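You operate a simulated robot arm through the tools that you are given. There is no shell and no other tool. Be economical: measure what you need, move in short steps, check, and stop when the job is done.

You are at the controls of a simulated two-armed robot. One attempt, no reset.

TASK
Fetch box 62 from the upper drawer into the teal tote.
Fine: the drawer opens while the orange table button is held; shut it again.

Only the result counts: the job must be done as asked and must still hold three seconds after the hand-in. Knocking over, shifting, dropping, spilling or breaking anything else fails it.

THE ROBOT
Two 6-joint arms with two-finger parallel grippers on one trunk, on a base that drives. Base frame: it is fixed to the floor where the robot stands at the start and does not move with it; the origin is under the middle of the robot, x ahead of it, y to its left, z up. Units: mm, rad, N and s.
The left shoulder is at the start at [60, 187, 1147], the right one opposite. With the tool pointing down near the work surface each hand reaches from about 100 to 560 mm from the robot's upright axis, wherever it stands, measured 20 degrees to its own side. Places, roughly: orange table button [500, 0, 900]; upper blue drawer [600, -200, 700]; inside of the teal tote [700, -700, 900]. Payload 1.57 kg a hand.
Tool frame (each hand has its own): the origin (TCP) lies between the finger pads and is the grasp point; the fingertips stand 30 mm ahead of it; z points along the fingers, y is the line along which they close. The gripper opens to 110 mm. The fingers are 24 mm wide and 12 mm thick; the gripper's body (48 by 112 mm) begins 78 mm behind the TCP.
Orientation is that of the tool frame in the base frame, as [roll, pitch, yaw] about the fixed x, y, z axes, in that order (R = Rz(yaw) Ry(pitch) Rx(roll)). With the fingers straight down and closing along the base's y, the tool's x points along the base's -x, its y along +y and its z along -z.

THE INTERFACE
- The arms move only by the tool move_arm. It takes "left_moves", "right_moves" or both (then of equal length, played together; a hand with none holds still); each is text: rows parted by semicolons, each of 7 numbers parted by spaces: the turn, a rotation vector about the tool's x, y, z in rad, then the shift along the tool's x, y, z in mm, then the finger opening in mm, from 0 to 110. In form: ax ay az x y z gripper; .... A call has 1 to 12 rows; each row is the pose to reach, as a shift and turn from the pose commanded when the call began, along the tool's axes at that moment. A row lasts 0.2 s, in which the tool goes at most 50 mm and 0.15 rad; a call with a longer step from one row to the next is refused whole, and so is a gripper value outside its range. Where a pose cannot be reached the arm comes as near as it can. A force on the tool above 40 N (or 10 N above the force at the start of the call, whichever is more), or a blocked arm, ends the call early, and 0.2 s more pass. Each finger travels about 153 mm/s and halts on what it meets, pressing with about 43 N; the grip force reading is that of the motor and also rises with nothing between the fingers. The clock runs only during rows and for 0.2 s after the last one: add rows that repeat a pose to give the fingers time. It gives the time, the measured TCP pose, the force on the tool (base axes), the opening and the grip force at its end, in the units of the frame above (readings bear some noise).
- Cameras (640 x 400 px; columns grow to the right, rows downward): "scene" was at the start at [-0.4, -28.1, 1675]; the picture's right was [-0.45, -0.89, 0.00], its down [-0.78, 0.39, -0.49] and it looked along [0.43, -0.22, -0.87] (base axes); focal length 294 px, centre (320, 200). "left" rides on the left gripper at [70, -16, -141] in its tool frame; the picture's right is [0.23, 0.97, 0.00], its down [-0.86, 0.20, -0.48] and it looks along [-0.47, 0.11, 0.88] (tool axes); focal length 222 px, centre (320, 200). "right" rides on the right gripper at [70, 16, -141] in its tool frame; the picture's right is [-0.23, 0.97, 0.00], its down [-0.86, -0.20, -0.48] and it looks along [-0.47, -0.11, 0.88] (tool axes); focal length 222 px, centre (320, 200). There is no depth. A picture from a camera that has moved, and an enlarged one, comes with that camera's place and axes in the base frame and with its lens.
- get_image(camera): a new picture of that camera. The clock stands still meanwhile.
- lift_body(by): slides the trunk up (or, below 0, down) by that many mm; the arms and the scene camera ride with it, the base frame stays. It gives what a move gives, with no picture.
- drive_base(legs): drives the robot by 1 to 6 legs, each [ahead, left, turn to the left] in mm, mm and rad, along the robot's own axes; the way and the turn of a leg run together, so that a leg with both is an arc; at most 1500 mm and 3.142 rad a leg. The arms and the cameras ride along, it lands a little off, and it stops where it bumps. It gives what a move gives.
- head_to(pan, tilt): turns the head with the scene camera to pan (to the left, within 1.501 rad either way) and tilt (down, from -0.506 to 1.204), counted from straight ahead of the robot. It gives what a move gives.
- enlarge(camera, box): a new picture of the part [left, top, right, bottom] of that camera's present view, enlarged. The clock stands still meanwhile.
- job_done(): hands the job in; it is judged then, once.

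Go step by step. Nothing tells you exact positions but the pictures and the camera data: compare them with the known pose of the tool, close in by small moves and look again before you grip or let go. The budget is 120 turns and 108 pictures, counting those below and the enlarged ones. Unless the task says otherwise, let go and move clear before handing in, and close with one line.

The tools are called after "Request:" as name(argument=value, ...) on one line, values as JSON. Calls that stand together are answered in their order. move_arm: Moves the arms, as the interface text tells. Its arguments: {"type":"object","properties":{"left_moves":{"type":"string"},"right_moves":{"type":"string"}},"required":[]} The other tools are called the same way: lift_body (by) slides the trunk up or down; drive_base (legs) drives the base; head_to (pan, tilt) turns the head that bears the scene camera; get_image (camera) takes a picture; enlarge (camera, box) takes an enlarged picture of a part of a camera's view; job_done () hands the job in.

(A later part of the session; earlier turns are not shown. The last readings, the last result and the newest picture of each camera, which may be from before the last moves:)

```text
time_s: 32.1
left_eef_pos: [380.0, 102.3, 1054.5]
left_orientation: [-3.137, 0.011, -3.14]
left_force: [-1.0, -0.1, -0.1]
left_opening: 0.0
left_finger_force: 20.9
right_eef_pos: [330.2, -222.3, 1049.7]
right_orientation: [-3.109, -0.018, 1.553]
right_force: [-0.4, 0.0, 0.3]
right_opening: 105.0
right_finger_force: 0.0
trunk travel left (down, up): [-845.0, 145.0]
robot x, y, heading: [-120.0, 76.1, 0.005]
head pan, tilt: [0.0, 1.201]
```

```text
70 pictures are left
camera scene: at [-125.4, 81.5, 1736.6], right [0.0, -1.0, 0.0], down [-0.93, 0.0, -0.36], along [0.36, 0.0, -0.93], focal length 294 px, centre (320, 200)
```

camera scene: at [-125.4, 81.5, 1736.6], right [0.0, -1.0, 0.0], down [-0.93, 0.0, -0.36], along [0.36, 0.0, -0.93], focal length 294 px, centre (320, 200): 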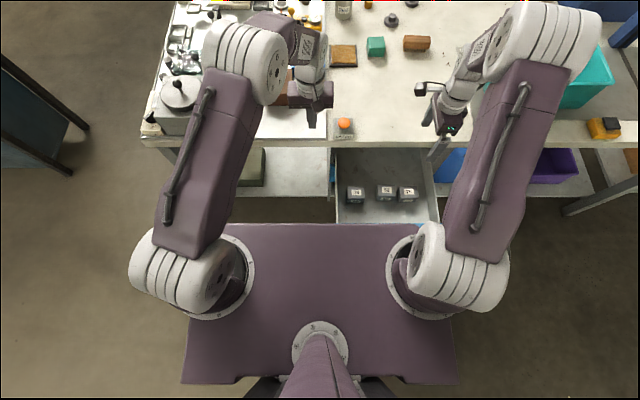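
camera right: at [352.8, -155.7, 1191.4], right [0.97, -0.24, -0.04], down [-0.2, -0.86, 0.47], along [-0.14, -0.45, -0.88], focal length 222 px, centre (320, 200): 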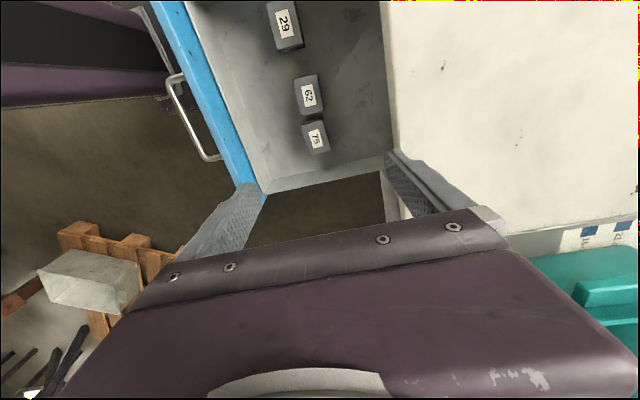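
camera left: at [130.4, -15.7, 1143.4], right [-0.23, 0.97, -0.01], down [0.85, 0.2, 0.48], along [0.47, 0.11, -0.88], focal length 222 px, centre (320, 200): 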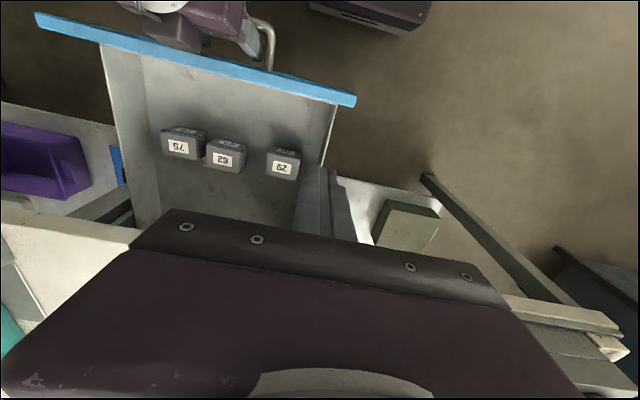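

Request:
enlarge(camera="scene", box=[330, 150, 442, 220])

Request:
enlarge(camera="right", box=[240, 50, 400, 150])

```text
5.71 times, centred on (386, 185) of scene
camera zoom: at [-125.4, 81.5, 1736.6], right [0.0, -1.0, 0.0], down [-0.93, 0.0, -0.36], along [0.36, 0.0, -0.93], focal length 1678 px, centre (-57, 286)
```

zoom: 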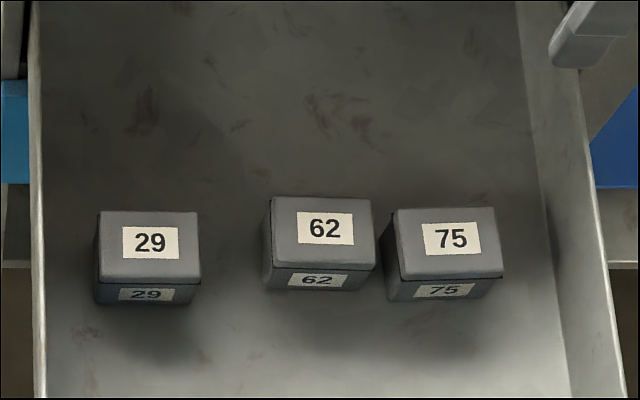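

```text
4.00 times, centred on (320, 100) of right
camera zoom: at [352.8, -155.7, 1191.4], right [0.97, -0.24, -0.04], down [-0.2, -0.86, 0.47], along [-0.14, -0.45, -0.88], focal length 888 px, centre (320, 600)
```

zoom: 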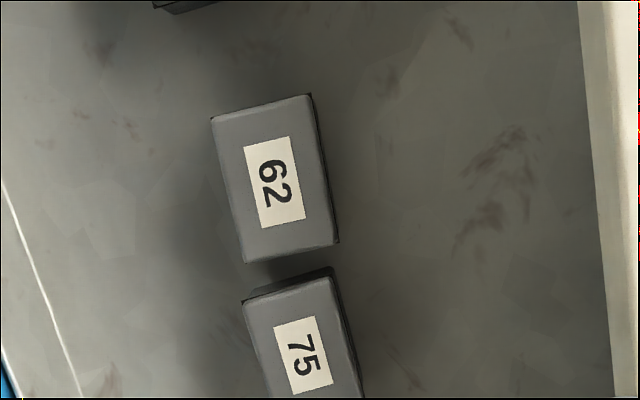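

Box 62: top centre ≈ [311, -169, 709], about 50 × 67 mm. Descend above it, stop at z=800 and check.

Request:
move_arm(right_moves="-0.005 -0.002 -0.002 8 -2 31 105; -0.01 -0.005 -0.005 16 -4 63 105; -0.015 -0.007 -0.007 24 -6 94 105; -0.02 -0.01 -0.01 32 -7 126 105; -0.025 -0.013 -0.012 40 -8 157 105; -0.03 -0.016 -0.015 48 -10 190 105; -0.033 -0.018 -0.018 48 -11 220 105; -0.033 -0.018 -0.018 48 -11.6 251 105")

Request:
get_image(camera="right")

Request:
get_image(camera="scene")

```text
time_s: 33.9
left_eef_pos: [382.7, 102.4, 1051.7]
left_orientation: [-3.138, 0.01, -3.139]
left_force: [-0.3, 0.2, -0.6]
left_opening: 0.1
left_finger_force: 21.4
right_eef_pos: [314.2, -168.9, 797.0]
right_orientation: [-3.141, -0.001, 1.574]
right_force: [0.3, 0.1, -0.1]
right_opening: 105.0
right_finger_force: 0.1
trunk travel left (down, up): [-845.0, 145.0]
robot x, y, heading: [-118.1, 81.8, 0.001]
head pan, tilt: [0.0, 1.201]
```

```text
67 pictures are left
camera right: at [330.6, -100.2, 938.9], right [0.97, -0.23, 0.0], down [-0.2, -0.86, 0.48], along [-0.11, -0.47, -0.88], focal length 222 px, centre (320, 200)
```

right: 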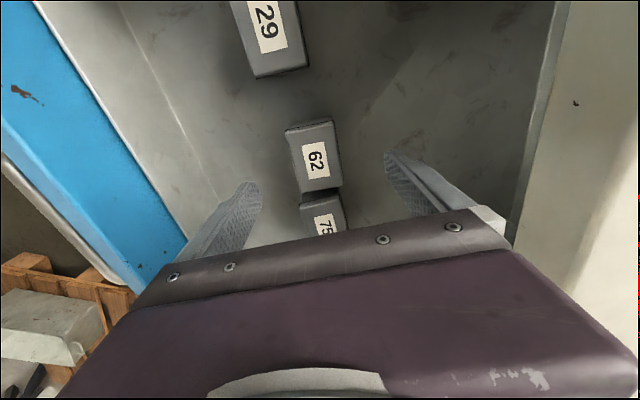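

```text
66 pictures are left
camera scene: at [-120.5, 80.9, 1736.7], right [0.0, -1.0, 0.0], down [-0.93, 0.0, -0.36], along [0.36, 0.0, -0.93], focal length 294 px, centre (320, 200)
```

scene: 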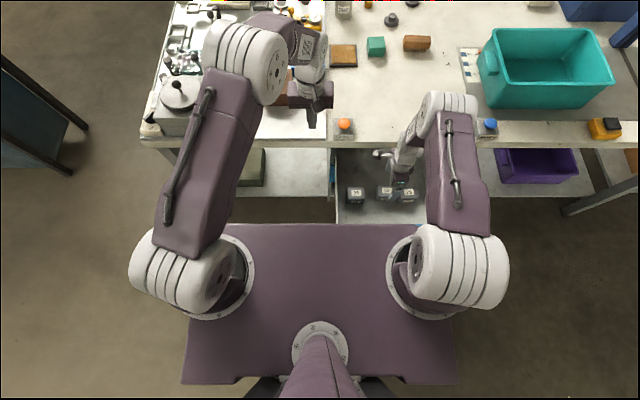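

Request:
move_arm(right_moves="0 0 0 -2 -3.7 25 105; 0 0 0 -2 -3.7 50 105; 0 0 0 -2 -3.7 70 105; 0 0 0 -2 -3.7 83 105")

Request:
get_image(camera="right")

```text
time_s: 34.9
left_eef_pos: [382.4, 102.1, 1051.8]
left_orientation: [-3.139, 0.01, -3.139]
left_force: [-0.3, -0.4, -0.8]
left_opening: 0.0
left_finger_force: 21.4
right_eef_pos: [309.8, -172.8, 714.2]
right_orientation: [-3.138, 0.0, 1.571]
right_force: [-0.1, 0.5, -0.8]
right_opening: 105.2
right_finger_force: 0.1
trunk travel left (down, up): [-845.0, 145.0]
robot x, y, heading: [-118.7, 79.0, -0.001]
head pan, tilt: [0.0, 1.201]
```

```text
65 pictures are left
camera right: at [326.3, -102.5, 856.3], right [0.97, -0.23, 0.0], down [-0.2, -0.86, 0.48], along [-0.11, -0.47, -0.88], focal length 222 px, centre (320, 200)
```

right: 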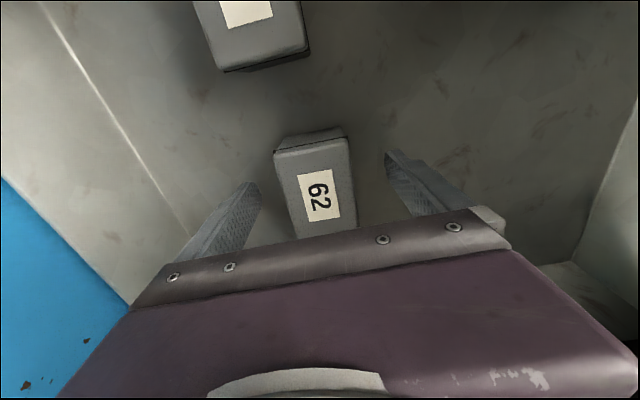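

Request:
move_arm(right_moves="0 0 0 -2 -1.5 5 105; 0 0 0 -2 -1.5 5 80; 0 0 0 -2 -1.5 5 60; 0 0 0 -2 -1.5 5 45; 0 0 0 -2 -1.5 5 40; 0 0 0 -2 -1.5 5 40")

Request:
get_image(camera="right")

```text
time_s: 36.3
left_eef_pos: [382.8, 103.4, 1051.9]
left_orientation: [-3.137, 0.009, -3.141]
left_force: [-0.7, -0.4, 0.4]
left_opening: 0.0
left_finger_force: 21.4
right_eef_pos: [308.0, -174.2, 710.3]
right_orientation: [-3.139, 0.0, 1.573]
right_force: [-1.4, -2.0, 1.6]
right_opening: 47.5
right_finger_force: 43.0
trunk travel left (down, up): [-845.0, 145.0]
robot x, y, heading: [-117.2, 79.5, -0.001]
head pan, tilt: [0.0, 1.201]
```

```text
64 pictures are left
camera right: at [324.7, -104.5, 851.8], right [0.97, -0.23, 0.0], down [-0.2, -0.86, 0.48], along [-0.11, -0.47, -0.88], focal length 222 px, centre (320, 200)
```

right: 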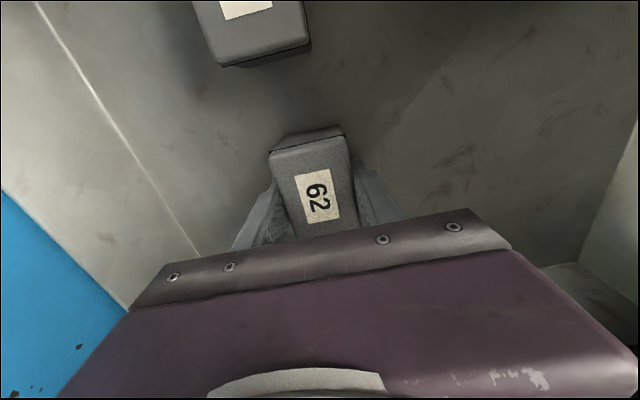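

Gripped (47.5 mm, 43 N). Lift the box straight up and clear.

Request:
move_arm(right_moves="0 0 0 0 0 -15 40; 0 0 0 0 0 -45 40; 0 0 0 0 0 -75 40; 0 0 0 0 0 -105 40; 0 0 0 0 0 -135 40; 0 0 0 0 0 -165 40; 0 0 0 0 0 -195 40; 0 0 0 0 0 -225 40; 0 0 0 0 0 -255 40; 0 0 0 0 0 -285 40; 0 0 0 0 0 -310 40")

Request:
get_image(camera="right")

Request:
get_image(camera="scene")

```text
time_s: 38.7
left_eef_pos: [382.0, 102.5, 1050.5]
left_orientation: [-3.137, 0.01, -3.139]
left_force: [-0.3, 1.1, -0.3]
left_opening: 0.1
left_finger_force: 21.4
right_eef_pos: [307.1, -173.1, 1020.8]
right_orientation: [-3.14, -0.001, 1.573]
right_force: [0.1, 0.1, -0.3]
right_opening: 40.0
right_finger_force: 0.0
trunk travel left (down, up): [-845.0, 145.0]
robot x, y, heading: [-120.9, 80.5, -0.002]
head pan, tilt: [0.0, 1.201]
```

```text
63 pictures are left
camera right: at [324.8, -104.0, 1162.2], right [0.97, -0.23, 0.0], down [-0.2, -0.86, 0.48], along [-0.11, -0.47, -0.88], focal length 222 px, centre (320, 200)
```

right: 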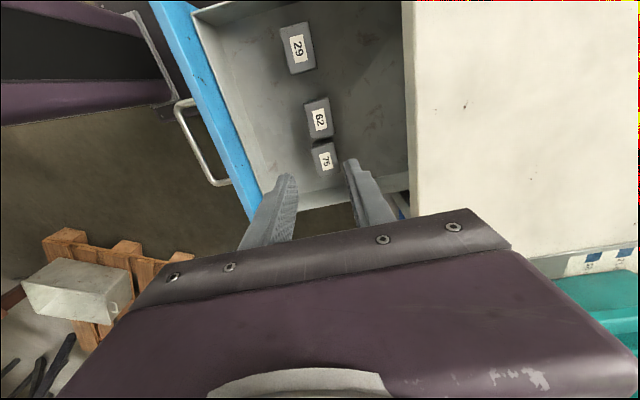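

```text
62 pictures are left
camera scene: at [-121.6, 81.7, 1736.6], right [0.0, -1.0, 0.0], down [-0.93, 0.0, -0.36], along [0.36, 0.0, -0.93], focal length 294 px, centre (320, 200)
```

scene: 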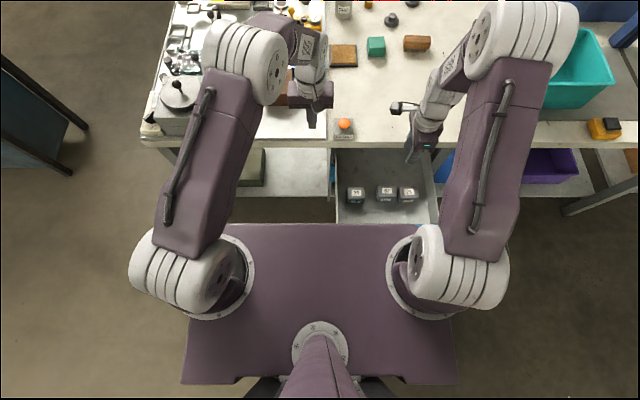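

The box slipped out (it's still in the drawer at about [306, -170]). I'll go back deeper and squeeze with full closing.

Request:
enlarge(camera="right", box=[240, 60, 400, 160])

Request:
enlarge(camera="scene", box=[330, 150, 442, 220])

```text
4.00 times, centred on (320, 110) of right
camera zoom: at [324.8, -104.0, 1162.2], right [0.97, -0.23, 0.0], down [-0.2, -0.86, 0.48], along [-0.11, -0.47, -0.88], focal length 888 px, centre (320, 560)
```

zoom: 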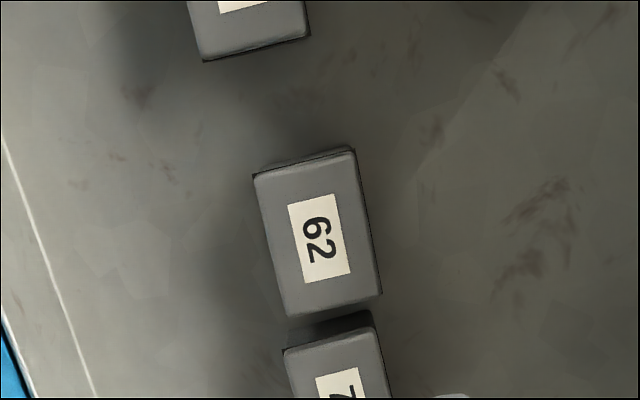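

```text
5.71 times, centred on (386, 185) of scene
camera zoom: at [-121.6, 81.7, 1736.6], right [0.0, -1.0, 0.0], down [-0.93, 0.0, -0.36], along [0.36, 0.0, -0.93], focal length 1678 px, centre (-57, 286)
```

zoom: 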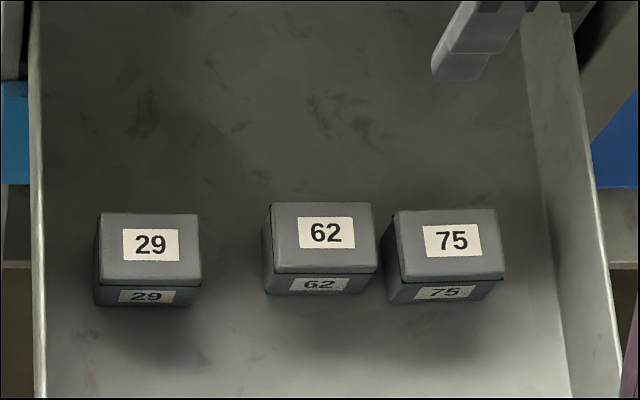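

Request:
move_arm(right_moves="0 0 0 3 1.5 40 100; 0 0 0 3 1.5 80 105; 0 0 0 3 1.5 120 105; 0 0 0 3 1.5 160 105; 0 0 0 3 1.5 200 105; 0 0 0 3 1.5 240 105; 0 0 0 3 1.5 275 105; 0 0 0 3 1.5 295 105; 0 0 0 3 1.5 307 105; 0 0 0 3 1.5 313 105; 0 0 0 3 1.5 317 105; 0 0 0 3 1.5 320 105")

Request:
get_image(camera="right")

```text
time_s: 41.3
left_eef_pos: [380.6, 102.4, 1055.3]
left_orientation: [-3.136, 0.01, -3.139]
left_force: [-0.4, 0.3, -0.7]
left_opening: 0.0
left_finger_force: 20.9
right_eef_pos: [310.6, -171.7, 704.3]
right_orientation: [3.138, 0.002, 1.573]
right_force: [0.8, -4.5, 35.3]
right_opening: 103.9
right_finger_force: 0.0
trunk travel left (down, up): [-845.0, 145.0]
robot x, y, heading: [-118.8, 75.7, 0.002]
head pan, tilt: [0.0, 1.201]
```

```text
59 pictures are left
camera right: at [326.3, -101.1, 845.2], right [0.97, -0.23, 0.0], down [-0.2, -0.85, 0.48], along [-0.1, -0.47, -0.88], focal length 222 px, centre (320, 200)
```

right: 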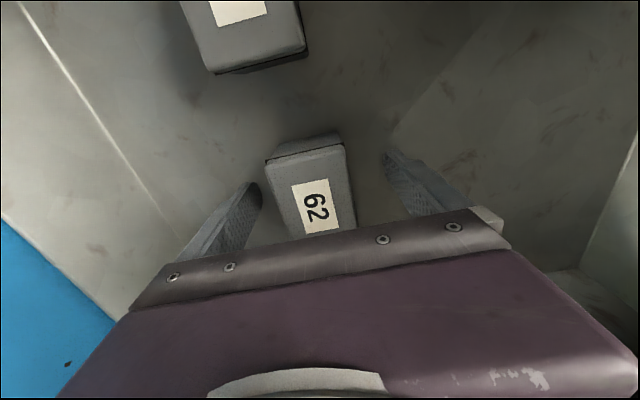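

Tips touch the drawer floor (z≈674). Raise 3 mm and close fully.

Request:
move_arm(right_moves="0 0 0 -2 -1 -5 105; 0 0 0 -4 -1.5 -5 105; 0 0 0 -4 -1.5 -5 75; 0 0 0 -4 -1.5 -5 45; 0 0 0 -4 -1.5 -5 10; 0 0 0 -4 -1.5 -5 0; 0 0 0 -4 -1.5 -5 0; 0 0 0 -4 -1.5 -5 0")

Request:
move_arm(right_moves="0 0 0 0 0 -3 0; 0 0 0 0 0 -8 0; 0 0 0 0 0 -14 0; 0 0 0 0 0 -20 0; 0 0 0 0 0 -27 0; 0 0 0 0 0 -34 0; 0 0 0 0 0 -40 0")

Request:
get_image(camera="right")

```text
time_s: 43.1
left_eef_pos: [383.1, 102.0, 1051.3]
left_orientation: [-3.138, 0.008, -3.14]
left_force: [0.2, -0.4, -0.8]
left_opening: 0.0
left_finger_force: 21.3
right_eef_pos: [308.0, -175.8, 705.4]
right_orientation: [-3.14, -0.002, 1.573]
right_force: [-0.1, -0.1, 0.5]
right_opening: 47.6
right_finger_force: 42.7
trunk travel left (down, up): [-845.0, 145.0]
robot x, y, heading: [-119.2, 75.4, 0.002]
head pan, tilt: [0.0, 1.201]
```

```text
time_s: 44.7
left_eef_pos: [383.0, 102.3, 1051.5]
left_orientation: [-3.138, 0.008, -3.139]
left_force: [0.2, 0.5, 0.4]
left_opening: 0.0
left_finger_force: 20.9
right_eef_pos: [308.7, -175.9, 745.3]
right_orientation: [-3.139, -0.001, 1.573]
right_force: [0.6, -0.2, -2.5]
right_opening: 47.7
right_finger_force: 42.8
trunk travel left (down, up): [-845.0, 145.0]
robot x, y, heading: [-116.3, 78.3, 0.001]
head pan, tilt: [0.0, 1.201]
```

```text
58 pictures are left
camera right: at [325.4, -105.2, 886.9], right [0.97, -0.23, 0.0], down [-0.2, -0.86, 0.48], along [-0.11, -0.47, -0.88], focal length 222 px, centre (320, 200)
```

right: 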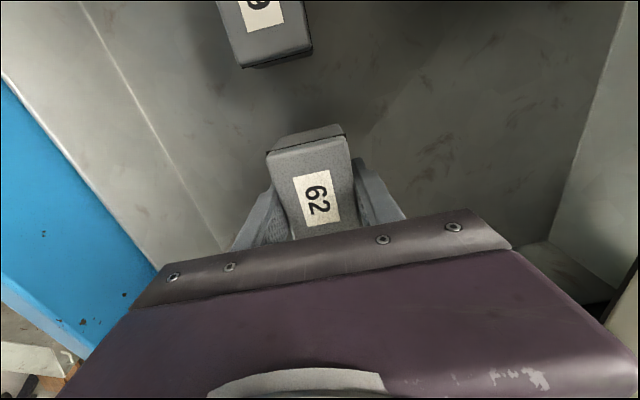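

The box is coming up with the hand this time. Continue lifting, gently.

Request:
move_arm(right_moves="0 0 0 0 0 -10 0; 0 0 0 0 0 -30 0; 0 0 0 0 0 -50 0; 0 0 0 0 0 -75 0; 0 0 0 0 0 -100 0; 0 0 0 0 0 -125 0; 0 0 0 0 0 -150 0; 0 0 0 0 0 -175 0; 0 0 0 0 0 -200 0; 0 0 0 0 0 -225 0; 0 0 0 0 0 -250 0; 0 0 0 0 0 -270 0")

Request:
get_image(camera="right")

```text
time_s: 47.3
left_eef_pos: [382.7, 103.1, 1052.1]
left_orientation: [-3.136, 0.01, -3.14]
left_force: [-0.4, -0.6, -0.3]
left_opening: 0.0
left_finger_force: 21.4
right_eef_pos: [307.3, -174.9, 1017.5]
right_orientation: [-3.138, 0.0, 1.572]
right_force: [-0.8, -0.5, -1.9]
right_opening: 47.5
right_finger_force: 42.9
trunk travel left (down, up): [-845.0, 145.0]
robot x, y, heading: [-118.0, 75.8, -0.002]
head pan, tilt: [0.0, 1.201]
```

```text
57 pictures are left
camera right: at [325.5, -105.1, 1157.3], right [0.97, -0.23, 0.0], down [-0.2, -0.86, 0.48], along [-0.11, -0.47, -0.88], focal length 222 px, centre (320, 200)
```

right: 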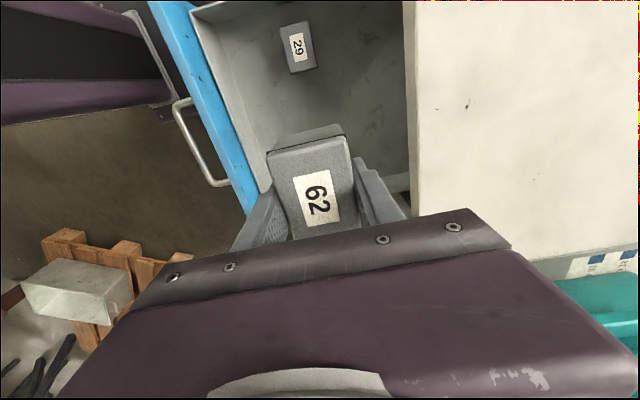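

Box 62 is securely held. I'll deliver it first: slide the base right along the table, in stages, watching the clearances.

Request:
drive_base(legs=[[0, -300, 0]])

Request:
head_to(pan=-0.6, tilt=0.75)

Request:
get_image(camera="scene")

Request:
get_image(camera="right")

```text
time_s: 49.3
left_eef_pos: [383.6, -197.7, 1051.2]
left_orientation: [-3.136, 0.008, -3.14]
left_force: [0.1, 0.6, -0.4]
left_opening: 0.0
left_finger_force: 21.0
right_eef_pos: [308.9, -475.8, 1016.7]
right_orientation: [-3.141, 0.0, 1.571]
right_force: [-0.2, -0.5, -2.4]
right_opening: 47.5
right_finger_force: 43.3
trunk travel left (down, up): [-845.0, 145.0]
robot x, y, heading: [-115.5, -221.0, -0.005]
head pan, tilt: [0.0, 1.201]
```

```text
time_s: 50.3
left_eef_pos: [383.1, -199.8, 1051.3]
left_orientation: [-3.137, 0.01, -3.14]
left_force: [-0.2, -0.1, 0.1]
left_opening: 0.3
left_finger_force: 21.3
right_eef_pos: [309.4, -477.0, 1015.3]
right_orientation: [-3.14, -0.001, 1.573]
right_force: [1.5, 0.3, -1.7]
right_opening: 47.5
right_finger_force: 42.9
trunk travel left (down, up): [-845.0, 145.0]
robot x, y, heading: [-116.8, -226.3, 0.0]
head pan, tilt: [-0.6, 0.75]
```

```text
56 pictures are left
camera scene: at [-107.4, -267.4, 1768.3], right [-0.56, -0.83, 0.0], down [-0.56, 0.38, -0.73], along [0.6, -0.41, -0.68], focal length 294 px, centre (320, 200)
```

scene: 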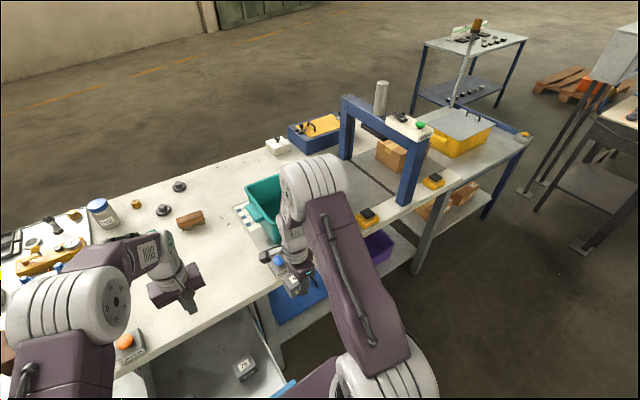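

```text
55 pictures are left
camera right: at [326.5, -407.2, 1156.9], right [0.97, -0.23, 0.0], down [-0.2, -0.86, 0.48], along [-0.11, -0.47, -0.88], focal length 222 px, centre (320, 200)
```

right: 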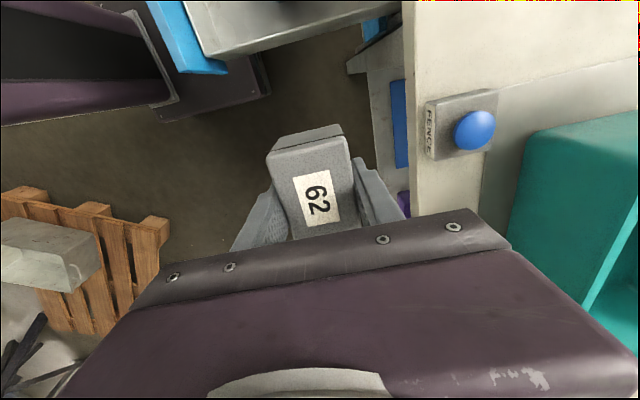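

Request:
drive_base(legs=[[0, -250, 0]])

Request:
head_to(pan=-0.2, tilt=0.9)

Request:
get_image(camera="scene")

Request:
get_image(camera="right")

Request:
get_image(camera="left")

```text
time_s: 52.1
left_eef_pos: [384.7, -444.8, 1051.0]
left_orientation: [-3.135, 0.008, -3.137]
left_force: [0.4, 0.3, 0.2]
left_opening: 0.0
left_finger_force: 20.6
right_eef_pos: [310.1, -722.3, 1015.2]
right_orientation: [-3.139, 0.001, 1.574]
right_force: [-0.1, -0.5, -1.1]
right_opening: 47.4
right_finger_force: 43.4
trunk travel left (down, up): [-845.0, 145.0]
robot x, y, heading: [-113.1, -469.5, 0.002]
head pan, tilt: [-0.6, 0.75]
```

```text
time_s: 53.0
left_eef_pos: [384.9, -447.3, 1051.5]
left_orientation: [-3.139, 0.008, -3.137]
left_force: [0.4, 0.1, -0.2]
left_opening: 0.0
left_finger_force: 21.5
right_eef_pos: [310.7, -724.3, 1015.3]
right_orientation: [-3.141, 0.0, 1.575]
right_force: [0.2, 0.5, -2.8]
right_opening: 47.6
right_finger_force: 43.1
trunk travel left (down, up): [-845.0, 145.0]
robot x, y, heading: [-120.1, -467.8, 0.007]
head pan, tilt: [-0.201, 0.901]
```

```text
54 pictures are left
camera scene: at [-101.2, -484.1, 1756.4], right [-0.2, -0.98, 0.0], down [-0.77, 0.15, -0.62], along [0.61, -0.12, -0.78], focal length 294 px, centre (320, 200)
```

scene: 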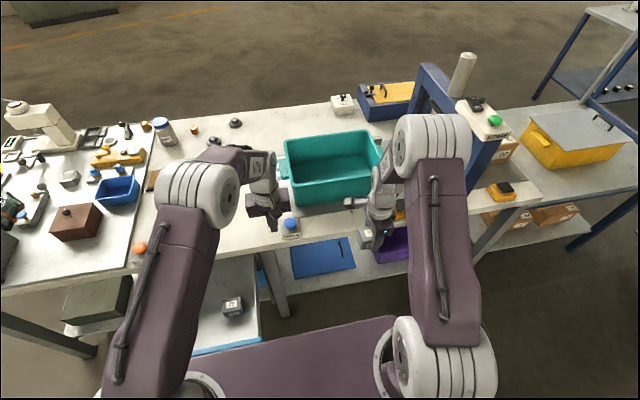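

```text
53 pictures are left
camera right: at [327.4, -654.4, 1156.7], right [0.97, -0.22, 0.0], down [-0.2, -0.86, 0.48], along [-0.11, -0.47, -0.88], focal length 222 px, centre (320, 200)
```

right: 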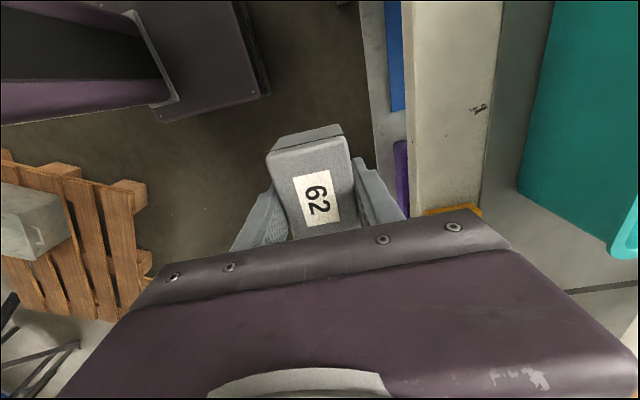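

```text
52 pictures are left
camera left: at [314.8, -463.4, 1193.9], right [-0.23, 0.97, -0.01], down [0.85, 0.2, 0.48], along [0.47, 0.11, -0.87], focal length 222 px, centre (320, 200)
```

left: 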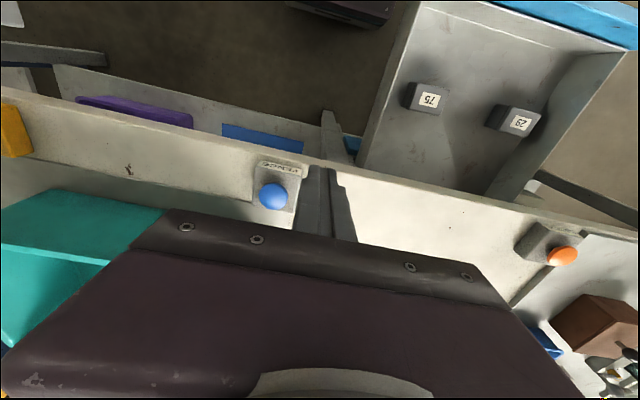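

Request:
enlarge(camera="scene", box=[240, 110, 420, 240])

```text
3.08 times, centred on (330, 175) of scene
camera zoom: at [-101.2, -484.1, 1756.4], right [-0.2, -0.98, 0.0], down [-0.77, 0.15, -0.62], along [0.61, -0.12, -0.78], focal length 904 px, centre (289, 277)
```

zoom: 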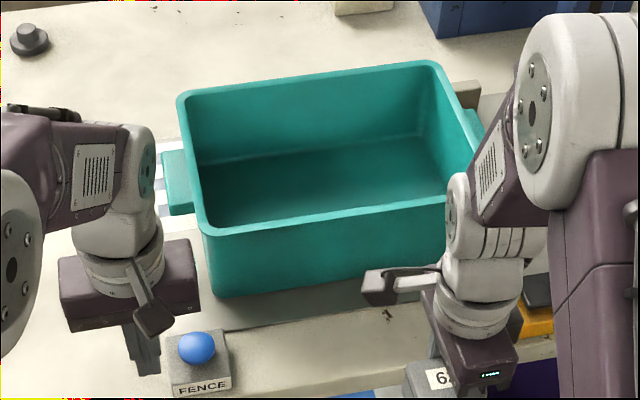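

Tote rim: x 563–806, y −521…−862, z≈1002. I'll raise the box above the rim, tuck the left hand back, and drive forward toward the table.

Request:
move_arm(left_moves="0 0 0 20 15 -5 0; 0 0 0 40 30 -10 0; 0 0 0 60 45 -15 0; 0 0 0 80 60 -20 0; 0 0 0 100 70 -20 0", right_moves="0 0 0 0 0 -15 0; 0 0 0 0 0 -35 0; 0 0 0 0 0 -55 0; 0 0 0 0 0 -75 0; 0 0 0 0 0 -90 0")

Request:
drive_base(legs=[[160, 0, 0]])

Request:
get_image(camera="right")

```text
time_s: 54.2
left_eef_pos: [283.2, -376.6, 1071.2]
left_orientation: [-3.137, 0.01, -3.138]
left_force: [-0.7, -0.2, -0.4]
left_opening: 0.0
left_finger_force: 21.3
right_eef_pos: [309.4, -724.4, 1105.8]
right_orientation: [-3.139, -0.001, 1.573]
right_force: [-0.5, -0.4, -1.9]
right_opening: 47.6
right_finger_force: 42.8
trunk travel left (down, up): [-845.0, 145.0]
robot x, y, heading: [-119.8, -468.4, 0.003]
head pan, tilt: [-0.201, 0.901]
```

```text
time_s: 55.6
left_eef_pos: [440.0, -374.2, 1072.1]
left_orientation: [-3.137, 0.012, -3.136]
left_force: [0.3, 0.9, 0.1]
left_opening: 0.0
left_finger_force: 22.0
right_eef_pos: [468.8, -722.6, 1106.8]
right_orientation: [-3.141, 0.0, 1.577]
right_force: [-0.5, 0.0, -2.3]
right_opening: 47.6
right_finger_force: 43.1
trunk travel left (down, up): [-845.0, 145.0]
robot x, y, heading: [42.3, -464.3, 0.006]
head pan, tilt: [-0.201, 0.901]
```

```text
50 pictures are left
camera right: at [484.5, -652.7, 1247.6], right [0.98, -0.22, 0.0], down [-0.19, -0.86, 0.48], along [-0.11, -0.47, -0.88], focal length 222 px, centre (320, 200)
```

right: 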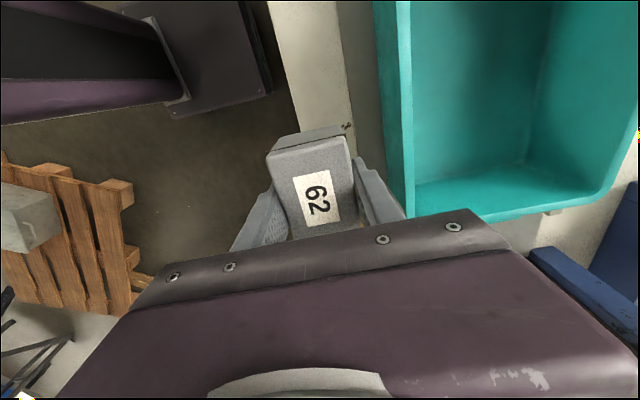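

No bump. Extend the right arm over the tote.

Request:
move_arm(right_moves="0 0 0 4 28 0 0; 0 0 0 8 56 0 0; 0 0 0 12 84 0 0; 0 0 0 16 112 0 0; 0 0 0 20 140 0 0; 0 0 0 25 170 0 0")

Request:
get_image(camera="right")

Request:
get_image(camera="scene")

```text
time_s: 57.0
left_eef_pos: [445.1, -375.2, 1069.3]
left_orientation: [-3.139, 0.005, -3.136]
left_force: [0.7, -0.4, -1.0]
left_opening: 0.0
left_finger_force: 21.4
right_eef_pos: [641.4, -696.0, 1103.2]
right_orientation: [-3.134, 0.001, 1.578]
right_force: [-0.6, -0.8, -1.8]
right_opening: 47.8
right_finger_force: 43.3
trunk travel left (down, up): [-845.0, 145.0]
robot x, y, heading: [41.9, -471.4, 0.005]
head pan, tilt: [-0.201, 0.901]
```

```text
49 pictures are left
camera right: at [659.0, -626.1, 1243.6], right [0.98, -0.22, -0.01], down [-0.19, -0.86, 0.48], along [-0.11, -0.47, -0.88], focal length 222 px, centre (320, 200)
```

right: 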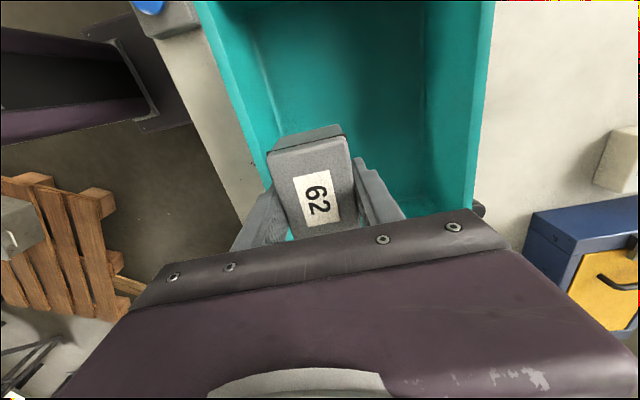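

```text
48 pictures are left
camera scene: at [61.2, -482.5, 1756.5], right [-0.19, -0.98, 0.0], down [-0.77, 0.15, -0.62], along [0.61, -0.12, -0.79], focal length 294 px, centre (320, 200)
```

scene: 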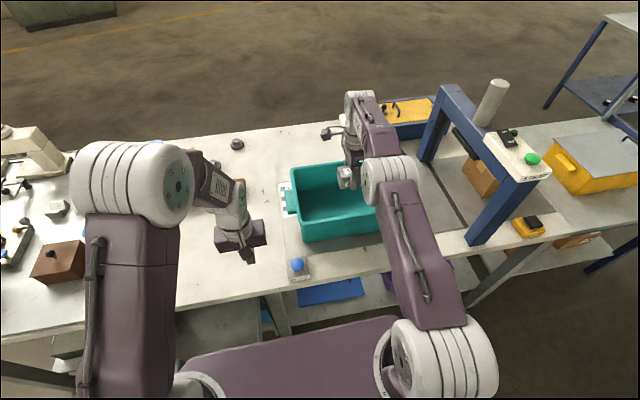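

The box is over the tote. I'll lower the whole trunk (keeps the arm's reach), raising the left hand first.

Request:
move_arm(left_moves="0 0 0 10 10 -35 0; 0 0 0 20 20 -70 0; 0 0 0 30 30 -105 0; 0 0 0 40 40 -140 0; 0 0 0 50 40 -175 0")

Request:
lift_body(by=-120)

Request:
get_image(camera="right")

Request:
get_image(camera="scene")

```text
time_s: 58.2
left_eef_pos: [389.7, -335.0, 1245.2]
left_orientation: [-3.137, 0.006, -3.136]
left_force: [-0.6, 0.8, 0.4]
left_opening: 0.0
left_finger_force: 21.1
right_eef_pos: [639.6, -696.4, 1105.3]
right_orientation: [-3.14, 0.0, 1.577]
right_force: [-0.5, -0.4, -1.1]
right_opening: 47.5
right_finger_force: 42.8
trunk travel left (down, up): [-845.0, 145.0]
robot x, y, heading: [39.0, -468.8, 0.003]
head pan, tilt: [-0.201, 0.901]
```

```text
time_s: 59.7
left_eef_pos: [390.9, -334.2, 1125.1]
left_orientation: [-3.139, 0.006, -3.137]
left_force: [-0.5, 0.7, -0.7]
left_opening: 0.1
left_finger_force: 21.6
right_eef_pos: [640.5, -696.2, 984.7]
right_orientation: [-3.14, -0.001, 1.576]
right_force: [1.0, -0.1, -1.1]
right_opening: 47.3
right_finger_force: 43.0
trunk travel left (down, up): [-725.0, 265.0]
robot x, y, heading: [45.1, -467.7, 0.005]
head pan, tilt: [-0.201, 0.901]
```

```text
47 pictures are left
camera right: at [657.2, -626.2, 1126.0], right [0.98, -0.22, 0.0], down [-0.19, -0.86, 0.48], along [-0.11, -0.47, -0.88], focal length 222 px, centre (320, 200)
```

right: 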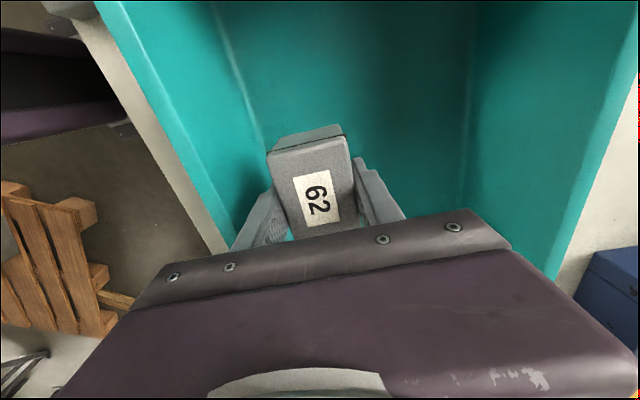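

```text
46 pictures are left
camera scene: at [58.1, -482.3, 1636.5], right [-0.19, -0.98, 0.0], down [-0.77, 0.15, -0.62], along [0.61, -0.12, -0.78], focal length 294 px, centre (320, 200)
```

scene: 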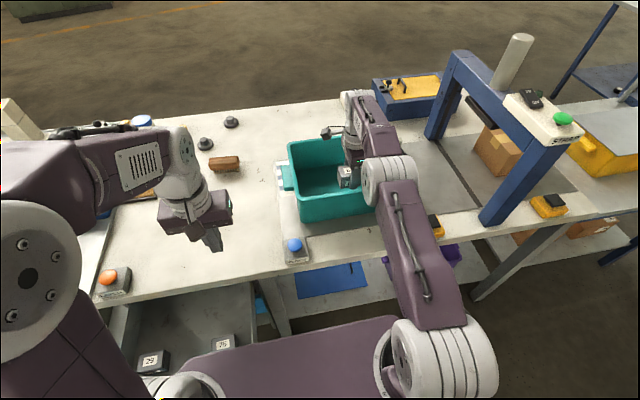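

Clearances look fine. Lower the box by arm the rest of the way until it touches the floor.

Request:
move_arm(right_moves="0 0 0 0 2 15 0; 0 0 0 0 4 30 0; 0 0 0 0 5 42 0; 0 0 0 0 5 50 0; 0 0 0 0 5 56 0; 0 0 0 0 5 60 0; 0 0 0 0 5 64 0; 0 0 0 0 5 67 0")

Request:
get_image(camera="right")

```text
time_s: 61.5
left_eef_pos: [391.9, -335.3, 1124.0]
left_orientation: [-3.138, 0.006, -3.137]
left_force: [-1.1, 0.0, -0.7]
left_opening: 0.0
left_finger_force: 21.2
right_eef_pos: [641.1, -695.5, 916.7]
right_orientation: [-3.139, -0.002, 1.576]
right_force: [0.1, 0.4, -2.4]
right_opening: 47.4
right_finger_force: 42.8
right hand out of reach, approached as far as the arm can: row 3, 4, 5, 7
trunk travel left (down, up): [-725.0, 265.0]
robot x, y, heading: [41.2, -469.8, 0.007]
head pan, tilt: [-0.201, 0.901]
```

```text
45 pictures are left
camera right: at [659.0, -625.9, 1059.1], right [0.98, -0.22, 0.0], down [-0.19, -0.86, 0.48], along [-0.11, -0.47, -0.88], focal length 222 px, centre (320, 200)
```

right: 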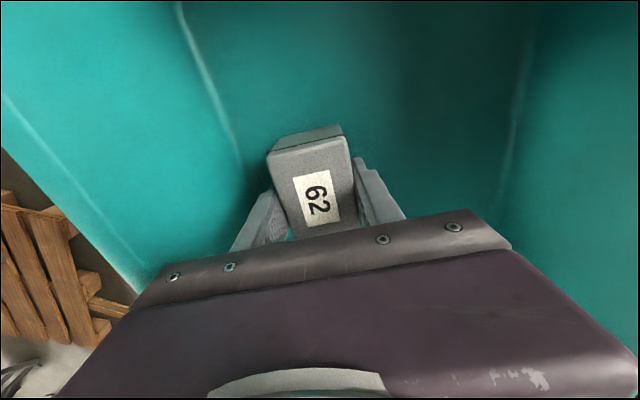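

Request:
move_arm(right_moves="0 0 0 0 0 4 0; 0 0 0 0 0 8 0; 0 0 0 0 0 12 0; 0 0 0 0 0 16 0; 0 0 0 0 0 20 0; 0 0 0 0 0 24 0; 0 0 0 0 0 28 0")

```text
time_s: 62.9
left_eef_pos: [389.1, -332.8, 1125.7]
left_orientation: [-3.136, 0.009, -3.137]
left_force: [0.1, 0.0, 0.1]
left_opening: 0.0
left_finger_force: 21.1
right_eef_pos: [639.3, -695.4, 904.0]
right_orientation: [3.127, 0.004, 1.577]
right_force: [-7.3, -0.2, 22.1]
right_opening: 48.0
right_finger_force: 42.9
right hand out of reach, approached as far as the arm can: row 1, 2, 3, 4, 5, 6, 7
trunk travel left (down, up): [-725.0, 265.0]
robot x, y, heading: [43.0, -468.7, 0.008]
head pan, tilt: [-0.201, 0.901]
stopped in row 7 (right hand): the force on the tool passed its limit (the readings are from after the stop); the commanded pose is now the measured one
```

Contact with the tote floor. Release and retreat upward.

Request:
move_arm(right_moves="0 0 0 0 0 -2 48; 0 0 0 0 0 -2 60; 0 0 0 0 0 -2 70; 0 0 0 0 0 -2 70; 0 0 0 0 0 -20 70; 0 0 0 0 0 -45 70; 0 0 0 0 0 -80 70; 0 0 0 0 0 -120 70; 0 0 0 0 0 -160 70")

Request:
get_image(camera="right")

```text
time_s: 64.9
left_eef_pos: [391.3, -335.3, 1124.2]
left_orientation: [-3.138, 0.009, -3.137]
left_force: [-0.1, -0.3, 1.5]
left_opening: 0.0
left_finger_force: 21.4
right_eef_pos: [634.9, -696.2, 1059.4]
right_orientation: [3.13, 0.002, 1.578]
right_force: [-0.2, -0.5, 0.4]
right_opening: 70.1
right_finger_force: 0.0
right hand out of reach, approached as far as the arm can: row 9
trunk travel left (down, up): [-725.0, 265.0]
robot x, y, heading: [43.3, -467.9, 0.004]
head pan, tilt: [-0.201, 0.901]
```

```text
44 pictures are left
camera right: at [650.1, -625.9, 1201.3], right [0.97, -0.22, 0.01], down [-0.2, -0.86, 0.48], along [-0.1, -0.47, -0.88], focal length 222 px, centre (320, 200)
```

right: 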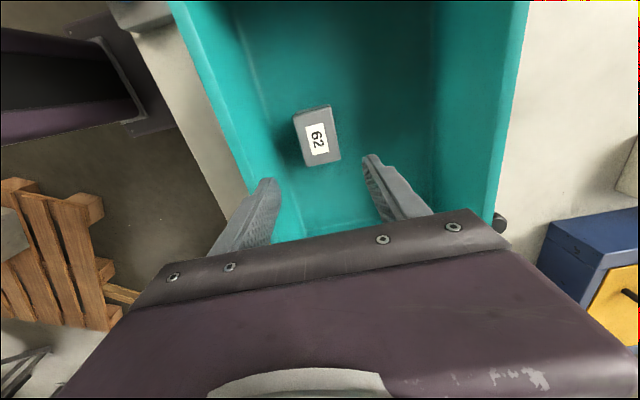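

Box 62 lies flat in the tote. Raise the trunk, retract, and drive back in front of the drawer to shut it with the left hand.

Request:
lift_body(by=120)

Request:
move_arm(right_moves="0 0 0 0 -35 0 40; 0 0 0 0 -70 0 20; 0 0 0 0 -105 0 0; 0 0 0 0 -140 0 0; 0 0 0 0 -170 0 0")

Request:
drive_base(legs=[[-365, 0, 0], [0, 298, 0]])

Request:
head_to(pan=0.0, tilt=1.1)

Request:
get_image(camera="scene")

Request:
get_image(camera="left")

```text
time_s: 66.4
left_eef_pos: [391.1, -335.7, 1244.5]
left_orientation: [-3.139, 0.007, -3.137]
left_force: [-0.6, 0.5, -0.7]
left_opening: 0.3
left_finger_force: 21.5
right_eef_pos: [636.2, -696.8, 1178.9]
right_orientation: [3.131, 0.002, 1.575]
right_force: [1.0, 0.3, -0.4]
right_opening: 70.1
right_finger_force: 0.0
trunk travel left (down, up): [-845.0, 145.0]
robot x, y, heading: [41.2, -470.1, 0.008]
head pan, tilt: [-0.201, 0.901]
```

```text
time_s: 67.6
left_eef_pos: [391.0, -334.9, 1244.0]
left_orientation: [-3.139, 0.008, -3.137]
left_force: [0.2, 0.1, 0.7]
left_opening: 0.0
left_finger_force: 21.7
right_eef_pos: [631.3, -697.0, 1181.1]
right_orientation: [3.133, 0.001, 1.576]
right_force: [0.3, -0.4, -0.2]
right_opening: 0.0
right_finger_force: 21.1
right hand out of reach, approached as far as the arm can: row 1, 2, 3, 4, 5
trunk travel left (down, up): [-845.0, 145.0]
robot x, y, heading: [40.5, -467.4, 0.008]
head pan, tilt: [-0.201, 0.901]
```

```text
time_s: 71.6
left_eef_pos: [24.7, -40.5, 1244.2]
left_orientation: [-3.141, 0.009, -3.134]
left_force: [0.0, -0.5, 0.2]
left_opening: 0.0
left_finger_force: 21.2
right_eef_pos: [265.5, -400.4, 1179.6]
right_orientation: [3.131, 0.001, 1.579]
right_force: [-0.8, -1.0, 1.1]
right_opening: 0.0
right_finger_force: 21.3
trunk travel left (down, up): [-845.0, 145.0]
robot x, y, heading: [-325.2, -176.4, 0.005]
head pan, tilt: [-0.201, 0.901]
```

```text
time_s: 72.3
left_eef_pos: [23.6, -38.2, 1244.7]
left_orientation: [-3.138, 0.008, -3.135]
left_force: [0.1, 1.1, -0.4]
left_opening: 0.0
left_finger_force: 20.7
right_eef_pos: [265.5, -399.0, 1180.1]
right_orientation: [3.133, 0.002, 1.576]
right_force: [-0.5, 0.2, 0.4]
right_opening: 0.0
right_finger_force: 21.3
trunk travel left (down, up): [-845.0, 145.0]
robot x, y, heading: [-321.2, -171.7, 0.012]
head pan, tilt: [0.0, 1.1]
```

```text
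43 pictures are left
camera scene: at [-320.1, -170.8, 1742.6], right [0.01, -1.0, 0.0], down [-0.89, -0.01, -0.45], along [0.45, 0.0, -0.89], focal length 294 px, centre (320, 200)
```

scene: 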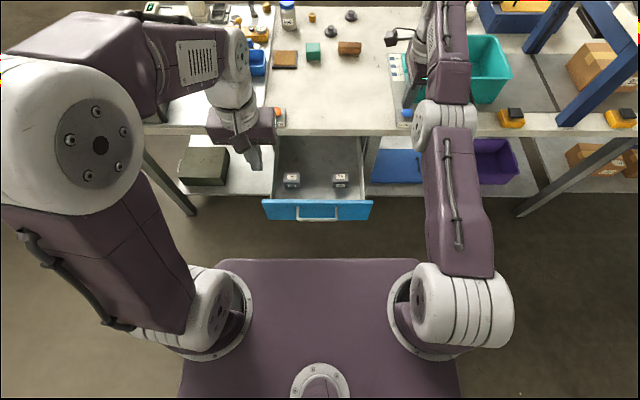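

```text
42 pictures are left
camera left: at [-45.9, -55.1, 1386.9], right [-0.23, 0.97, -0.01], down [0.85, 0.21, 0.48], along [0.47, 0.11, -0.87], focal length 222 px, centre (320, 200)
```

left: 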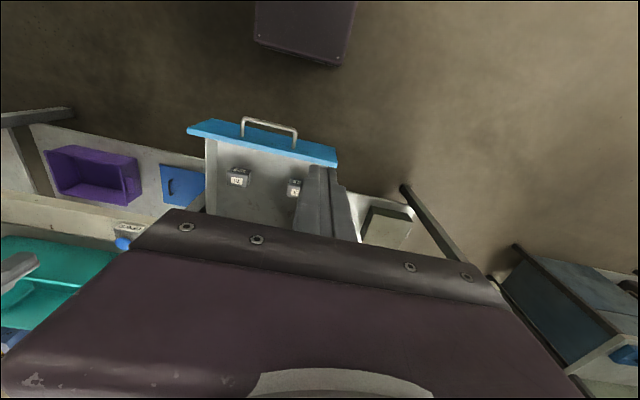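

Drawer bar is at x≈90 as expected. Bring the left hand down in front of the bar (x≈50, y≈−155).

Request:
move_arm(left_moves="0 0 0 -3 -20 20 0; 0 0 0 -6 -40 50 0; 0 0 0 -10 -60 90 0; 0 0 0 -14 -80 130 0; 0 0 0 -18 -100 170 0; 0 0 0 -22 -117 210 0; 0 0 0 -26 -117 255 0; 0 0 0 -26 -117 300 0; 0 0 0 -26 -117 345 0; 0 0 0 -26 -117 390 0; 0 0 0 -26 -117 425 0; 0 0 0 -26 -117 455 0")

Request:
get_image(camera="left")

Request:
get_image(camera="scene")

```text
time_s: 75.0
left_eef_pos: [54.7, -158.2, 789.1]
left_orientation: [-3.138, 0.01, -3.134]
left_force: [-0.1, -0.7, 0.1]
left_opening: 0.0
left_finger_force: 21.3
right_eef_pos: [265.6, -401.0, 1180.2]
right_orientation: [3.133, 0.001, 1.577]
right_force: [0.2, 0.1, 0.6]
right_opening: 0.0
right_finger_force: 21.8
trunk travel left (down, up): [-845.0, 145.0]
robot x, y, heading: [-320.7, -172.9, 0.007]
head pan, tilt: [0.0, 1.1]
```

```text
41 pictures are left
camera left: at [-15.2, -174.4, 931.7], right [-0.23, 0.97, -0.01], down [0.85, 0.21, 0.48], along [0.47, 0.11, -0.87], focal length 222 px, centre (320, 200)
```

left: 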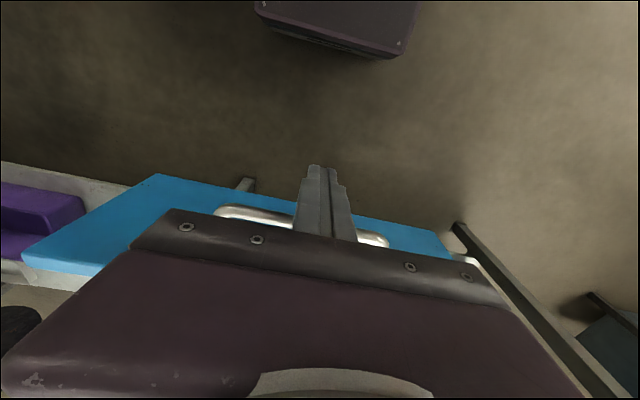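

```text
40 pictures are left
camera scene: at [-319.9, -171.3, 1742.6], right [0.01, -1.0, 0.0], down [-0.89, -0.01, -0.45], along [0.45, 0.0, -0.89], focal length 294 px, centre (320, 200)
```

scene: 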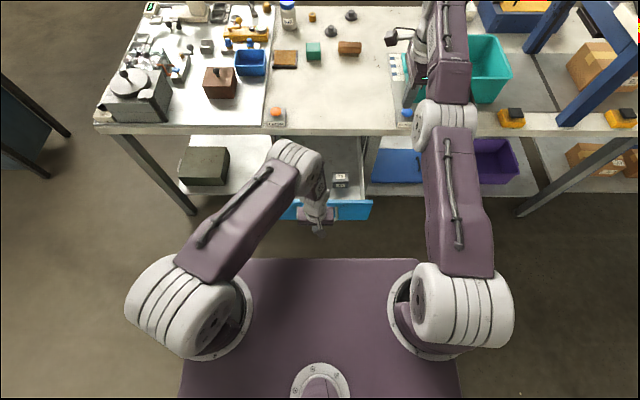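

Left fingers are in front of the bar. Push the drawer shut by driving forward in stages.

Request:
drive_base(legs=[[40, 0, 0]])

Request:
drive_base(legs=[[130, 0, 0]])

Request:
get_image(camera="left")

Request:
get_image(camera="scene")

```text
time_s: 75.8
left_eef_pos: [89.6, -156.7, 792.4]
left_orientation: [-3.139, 0.015, -3.135]
left_force: [-0.9, 0.4, 0.1]
left_opening: 0.0
left_finger_force: 20.8
right_eef_pos: [298.2, -400.4, 1184.9]
right_orientation: [3.126, 0.001, 1.578]
right_force: [-1.3, 0.6, -0.1]
right_opening: 0.0
right_finger_force: 21.5
trunk travel left (down, up): [-845.0, 145.0]
robot x, y, heading: [-283.7, -173.4, 0.008]
head pan, tilt: [0.0, 1.1]
```

```text
time_s: 77.1
left_eef_pos: [223.1, -154.8, 790.3]
left_orientation: [-3.137, 0.009, -3.133]
left_force: [-0.1, -0.1, -0.2]
left_opening: 0.0
left_finger_force: 21.8
right_eef_pos: [433.8, -397.7, 1181.4]
right_orientation: [3.131, 0.002, 1.58]
right_force: [-0.3, 0.6, 0.6]
right_opening: 0.0
right_finger_force: 21.3
trunk travel left (down, up): [-845.0, 145.0]
robot x, y, heading: [-154.3, -172.5, 0.011]
head pan, tilt: [0.0, 1.1]
```

```text
39 pictures are left
camera left: at [153.2, -172.4, 932.7], right [-0.24, 0.97, -0.01], down [0.85, 0.21, 0.49], along [0.47, 0.11, -0.87], focal length 222 px, centre (320, 200)
```

left: 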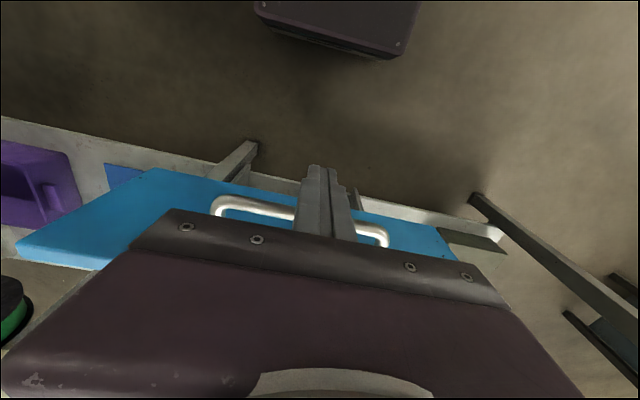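

```text
38 pictures are left
camera scene: at [-153.1, -169.9, 1742.6], right [0.01, -1.0, 0.0], down [-0.89, -0.01, -0.46], along [0.46, 0.0, -0.89], focal length 294 px, centre (320, 200)
```

scene: 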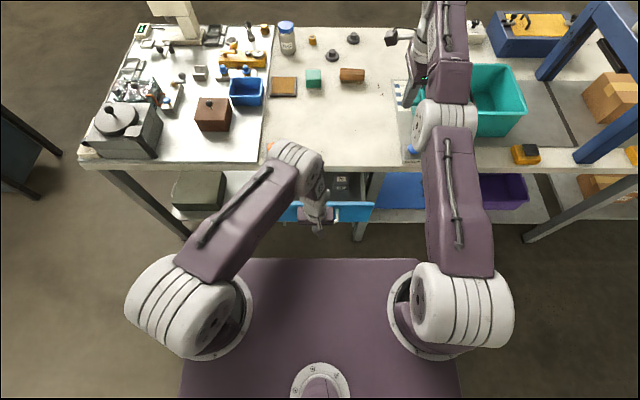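

Request:
drive_base(legs=[[130, 0, 0]])

Request:
get_image(camera="left")

```text
time_s: 78.4
left_eef_pos: [352.5, -153.6, 789.0]
left_orientation: [-3.137, 0.009, -3.132]
left_force: [-0.5, -0.1, 0.8]
left_opening: 0.0
left_finger_force: 21.2
right_eef_pos: [563.6, -395.9, 1182.0]
right_orientation: [3.132, 0.002, 1.581]
right_force: [-0.7, -0.7, -0.3]
right_opening: 0.0
right_finger_force: 21.2
trunk travel left (down, up): [-845.0, 145.0]
robot x, y, heading: [-25.6, -168.7, 0.011]
head pan, tilt: [0.0, 1.1]
```

```text
37 pictures are left
camera left: at [283.6, -170.8, 932.5], right [-0.24, 0.97, -0.01], down [0.85, 0.21, 0.49], along [0.47, 0.11, -0.87], focal length 222 px, centre (320, 200)
```

left: 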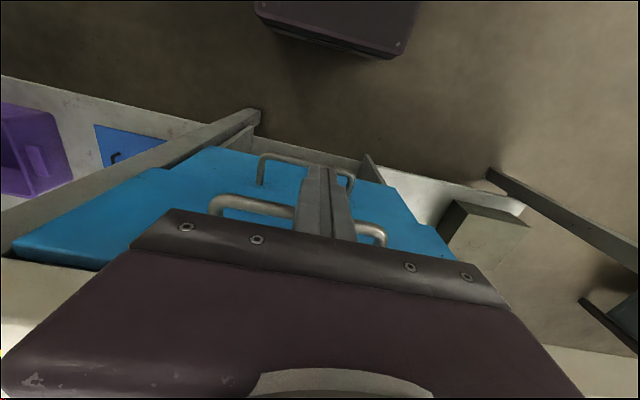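

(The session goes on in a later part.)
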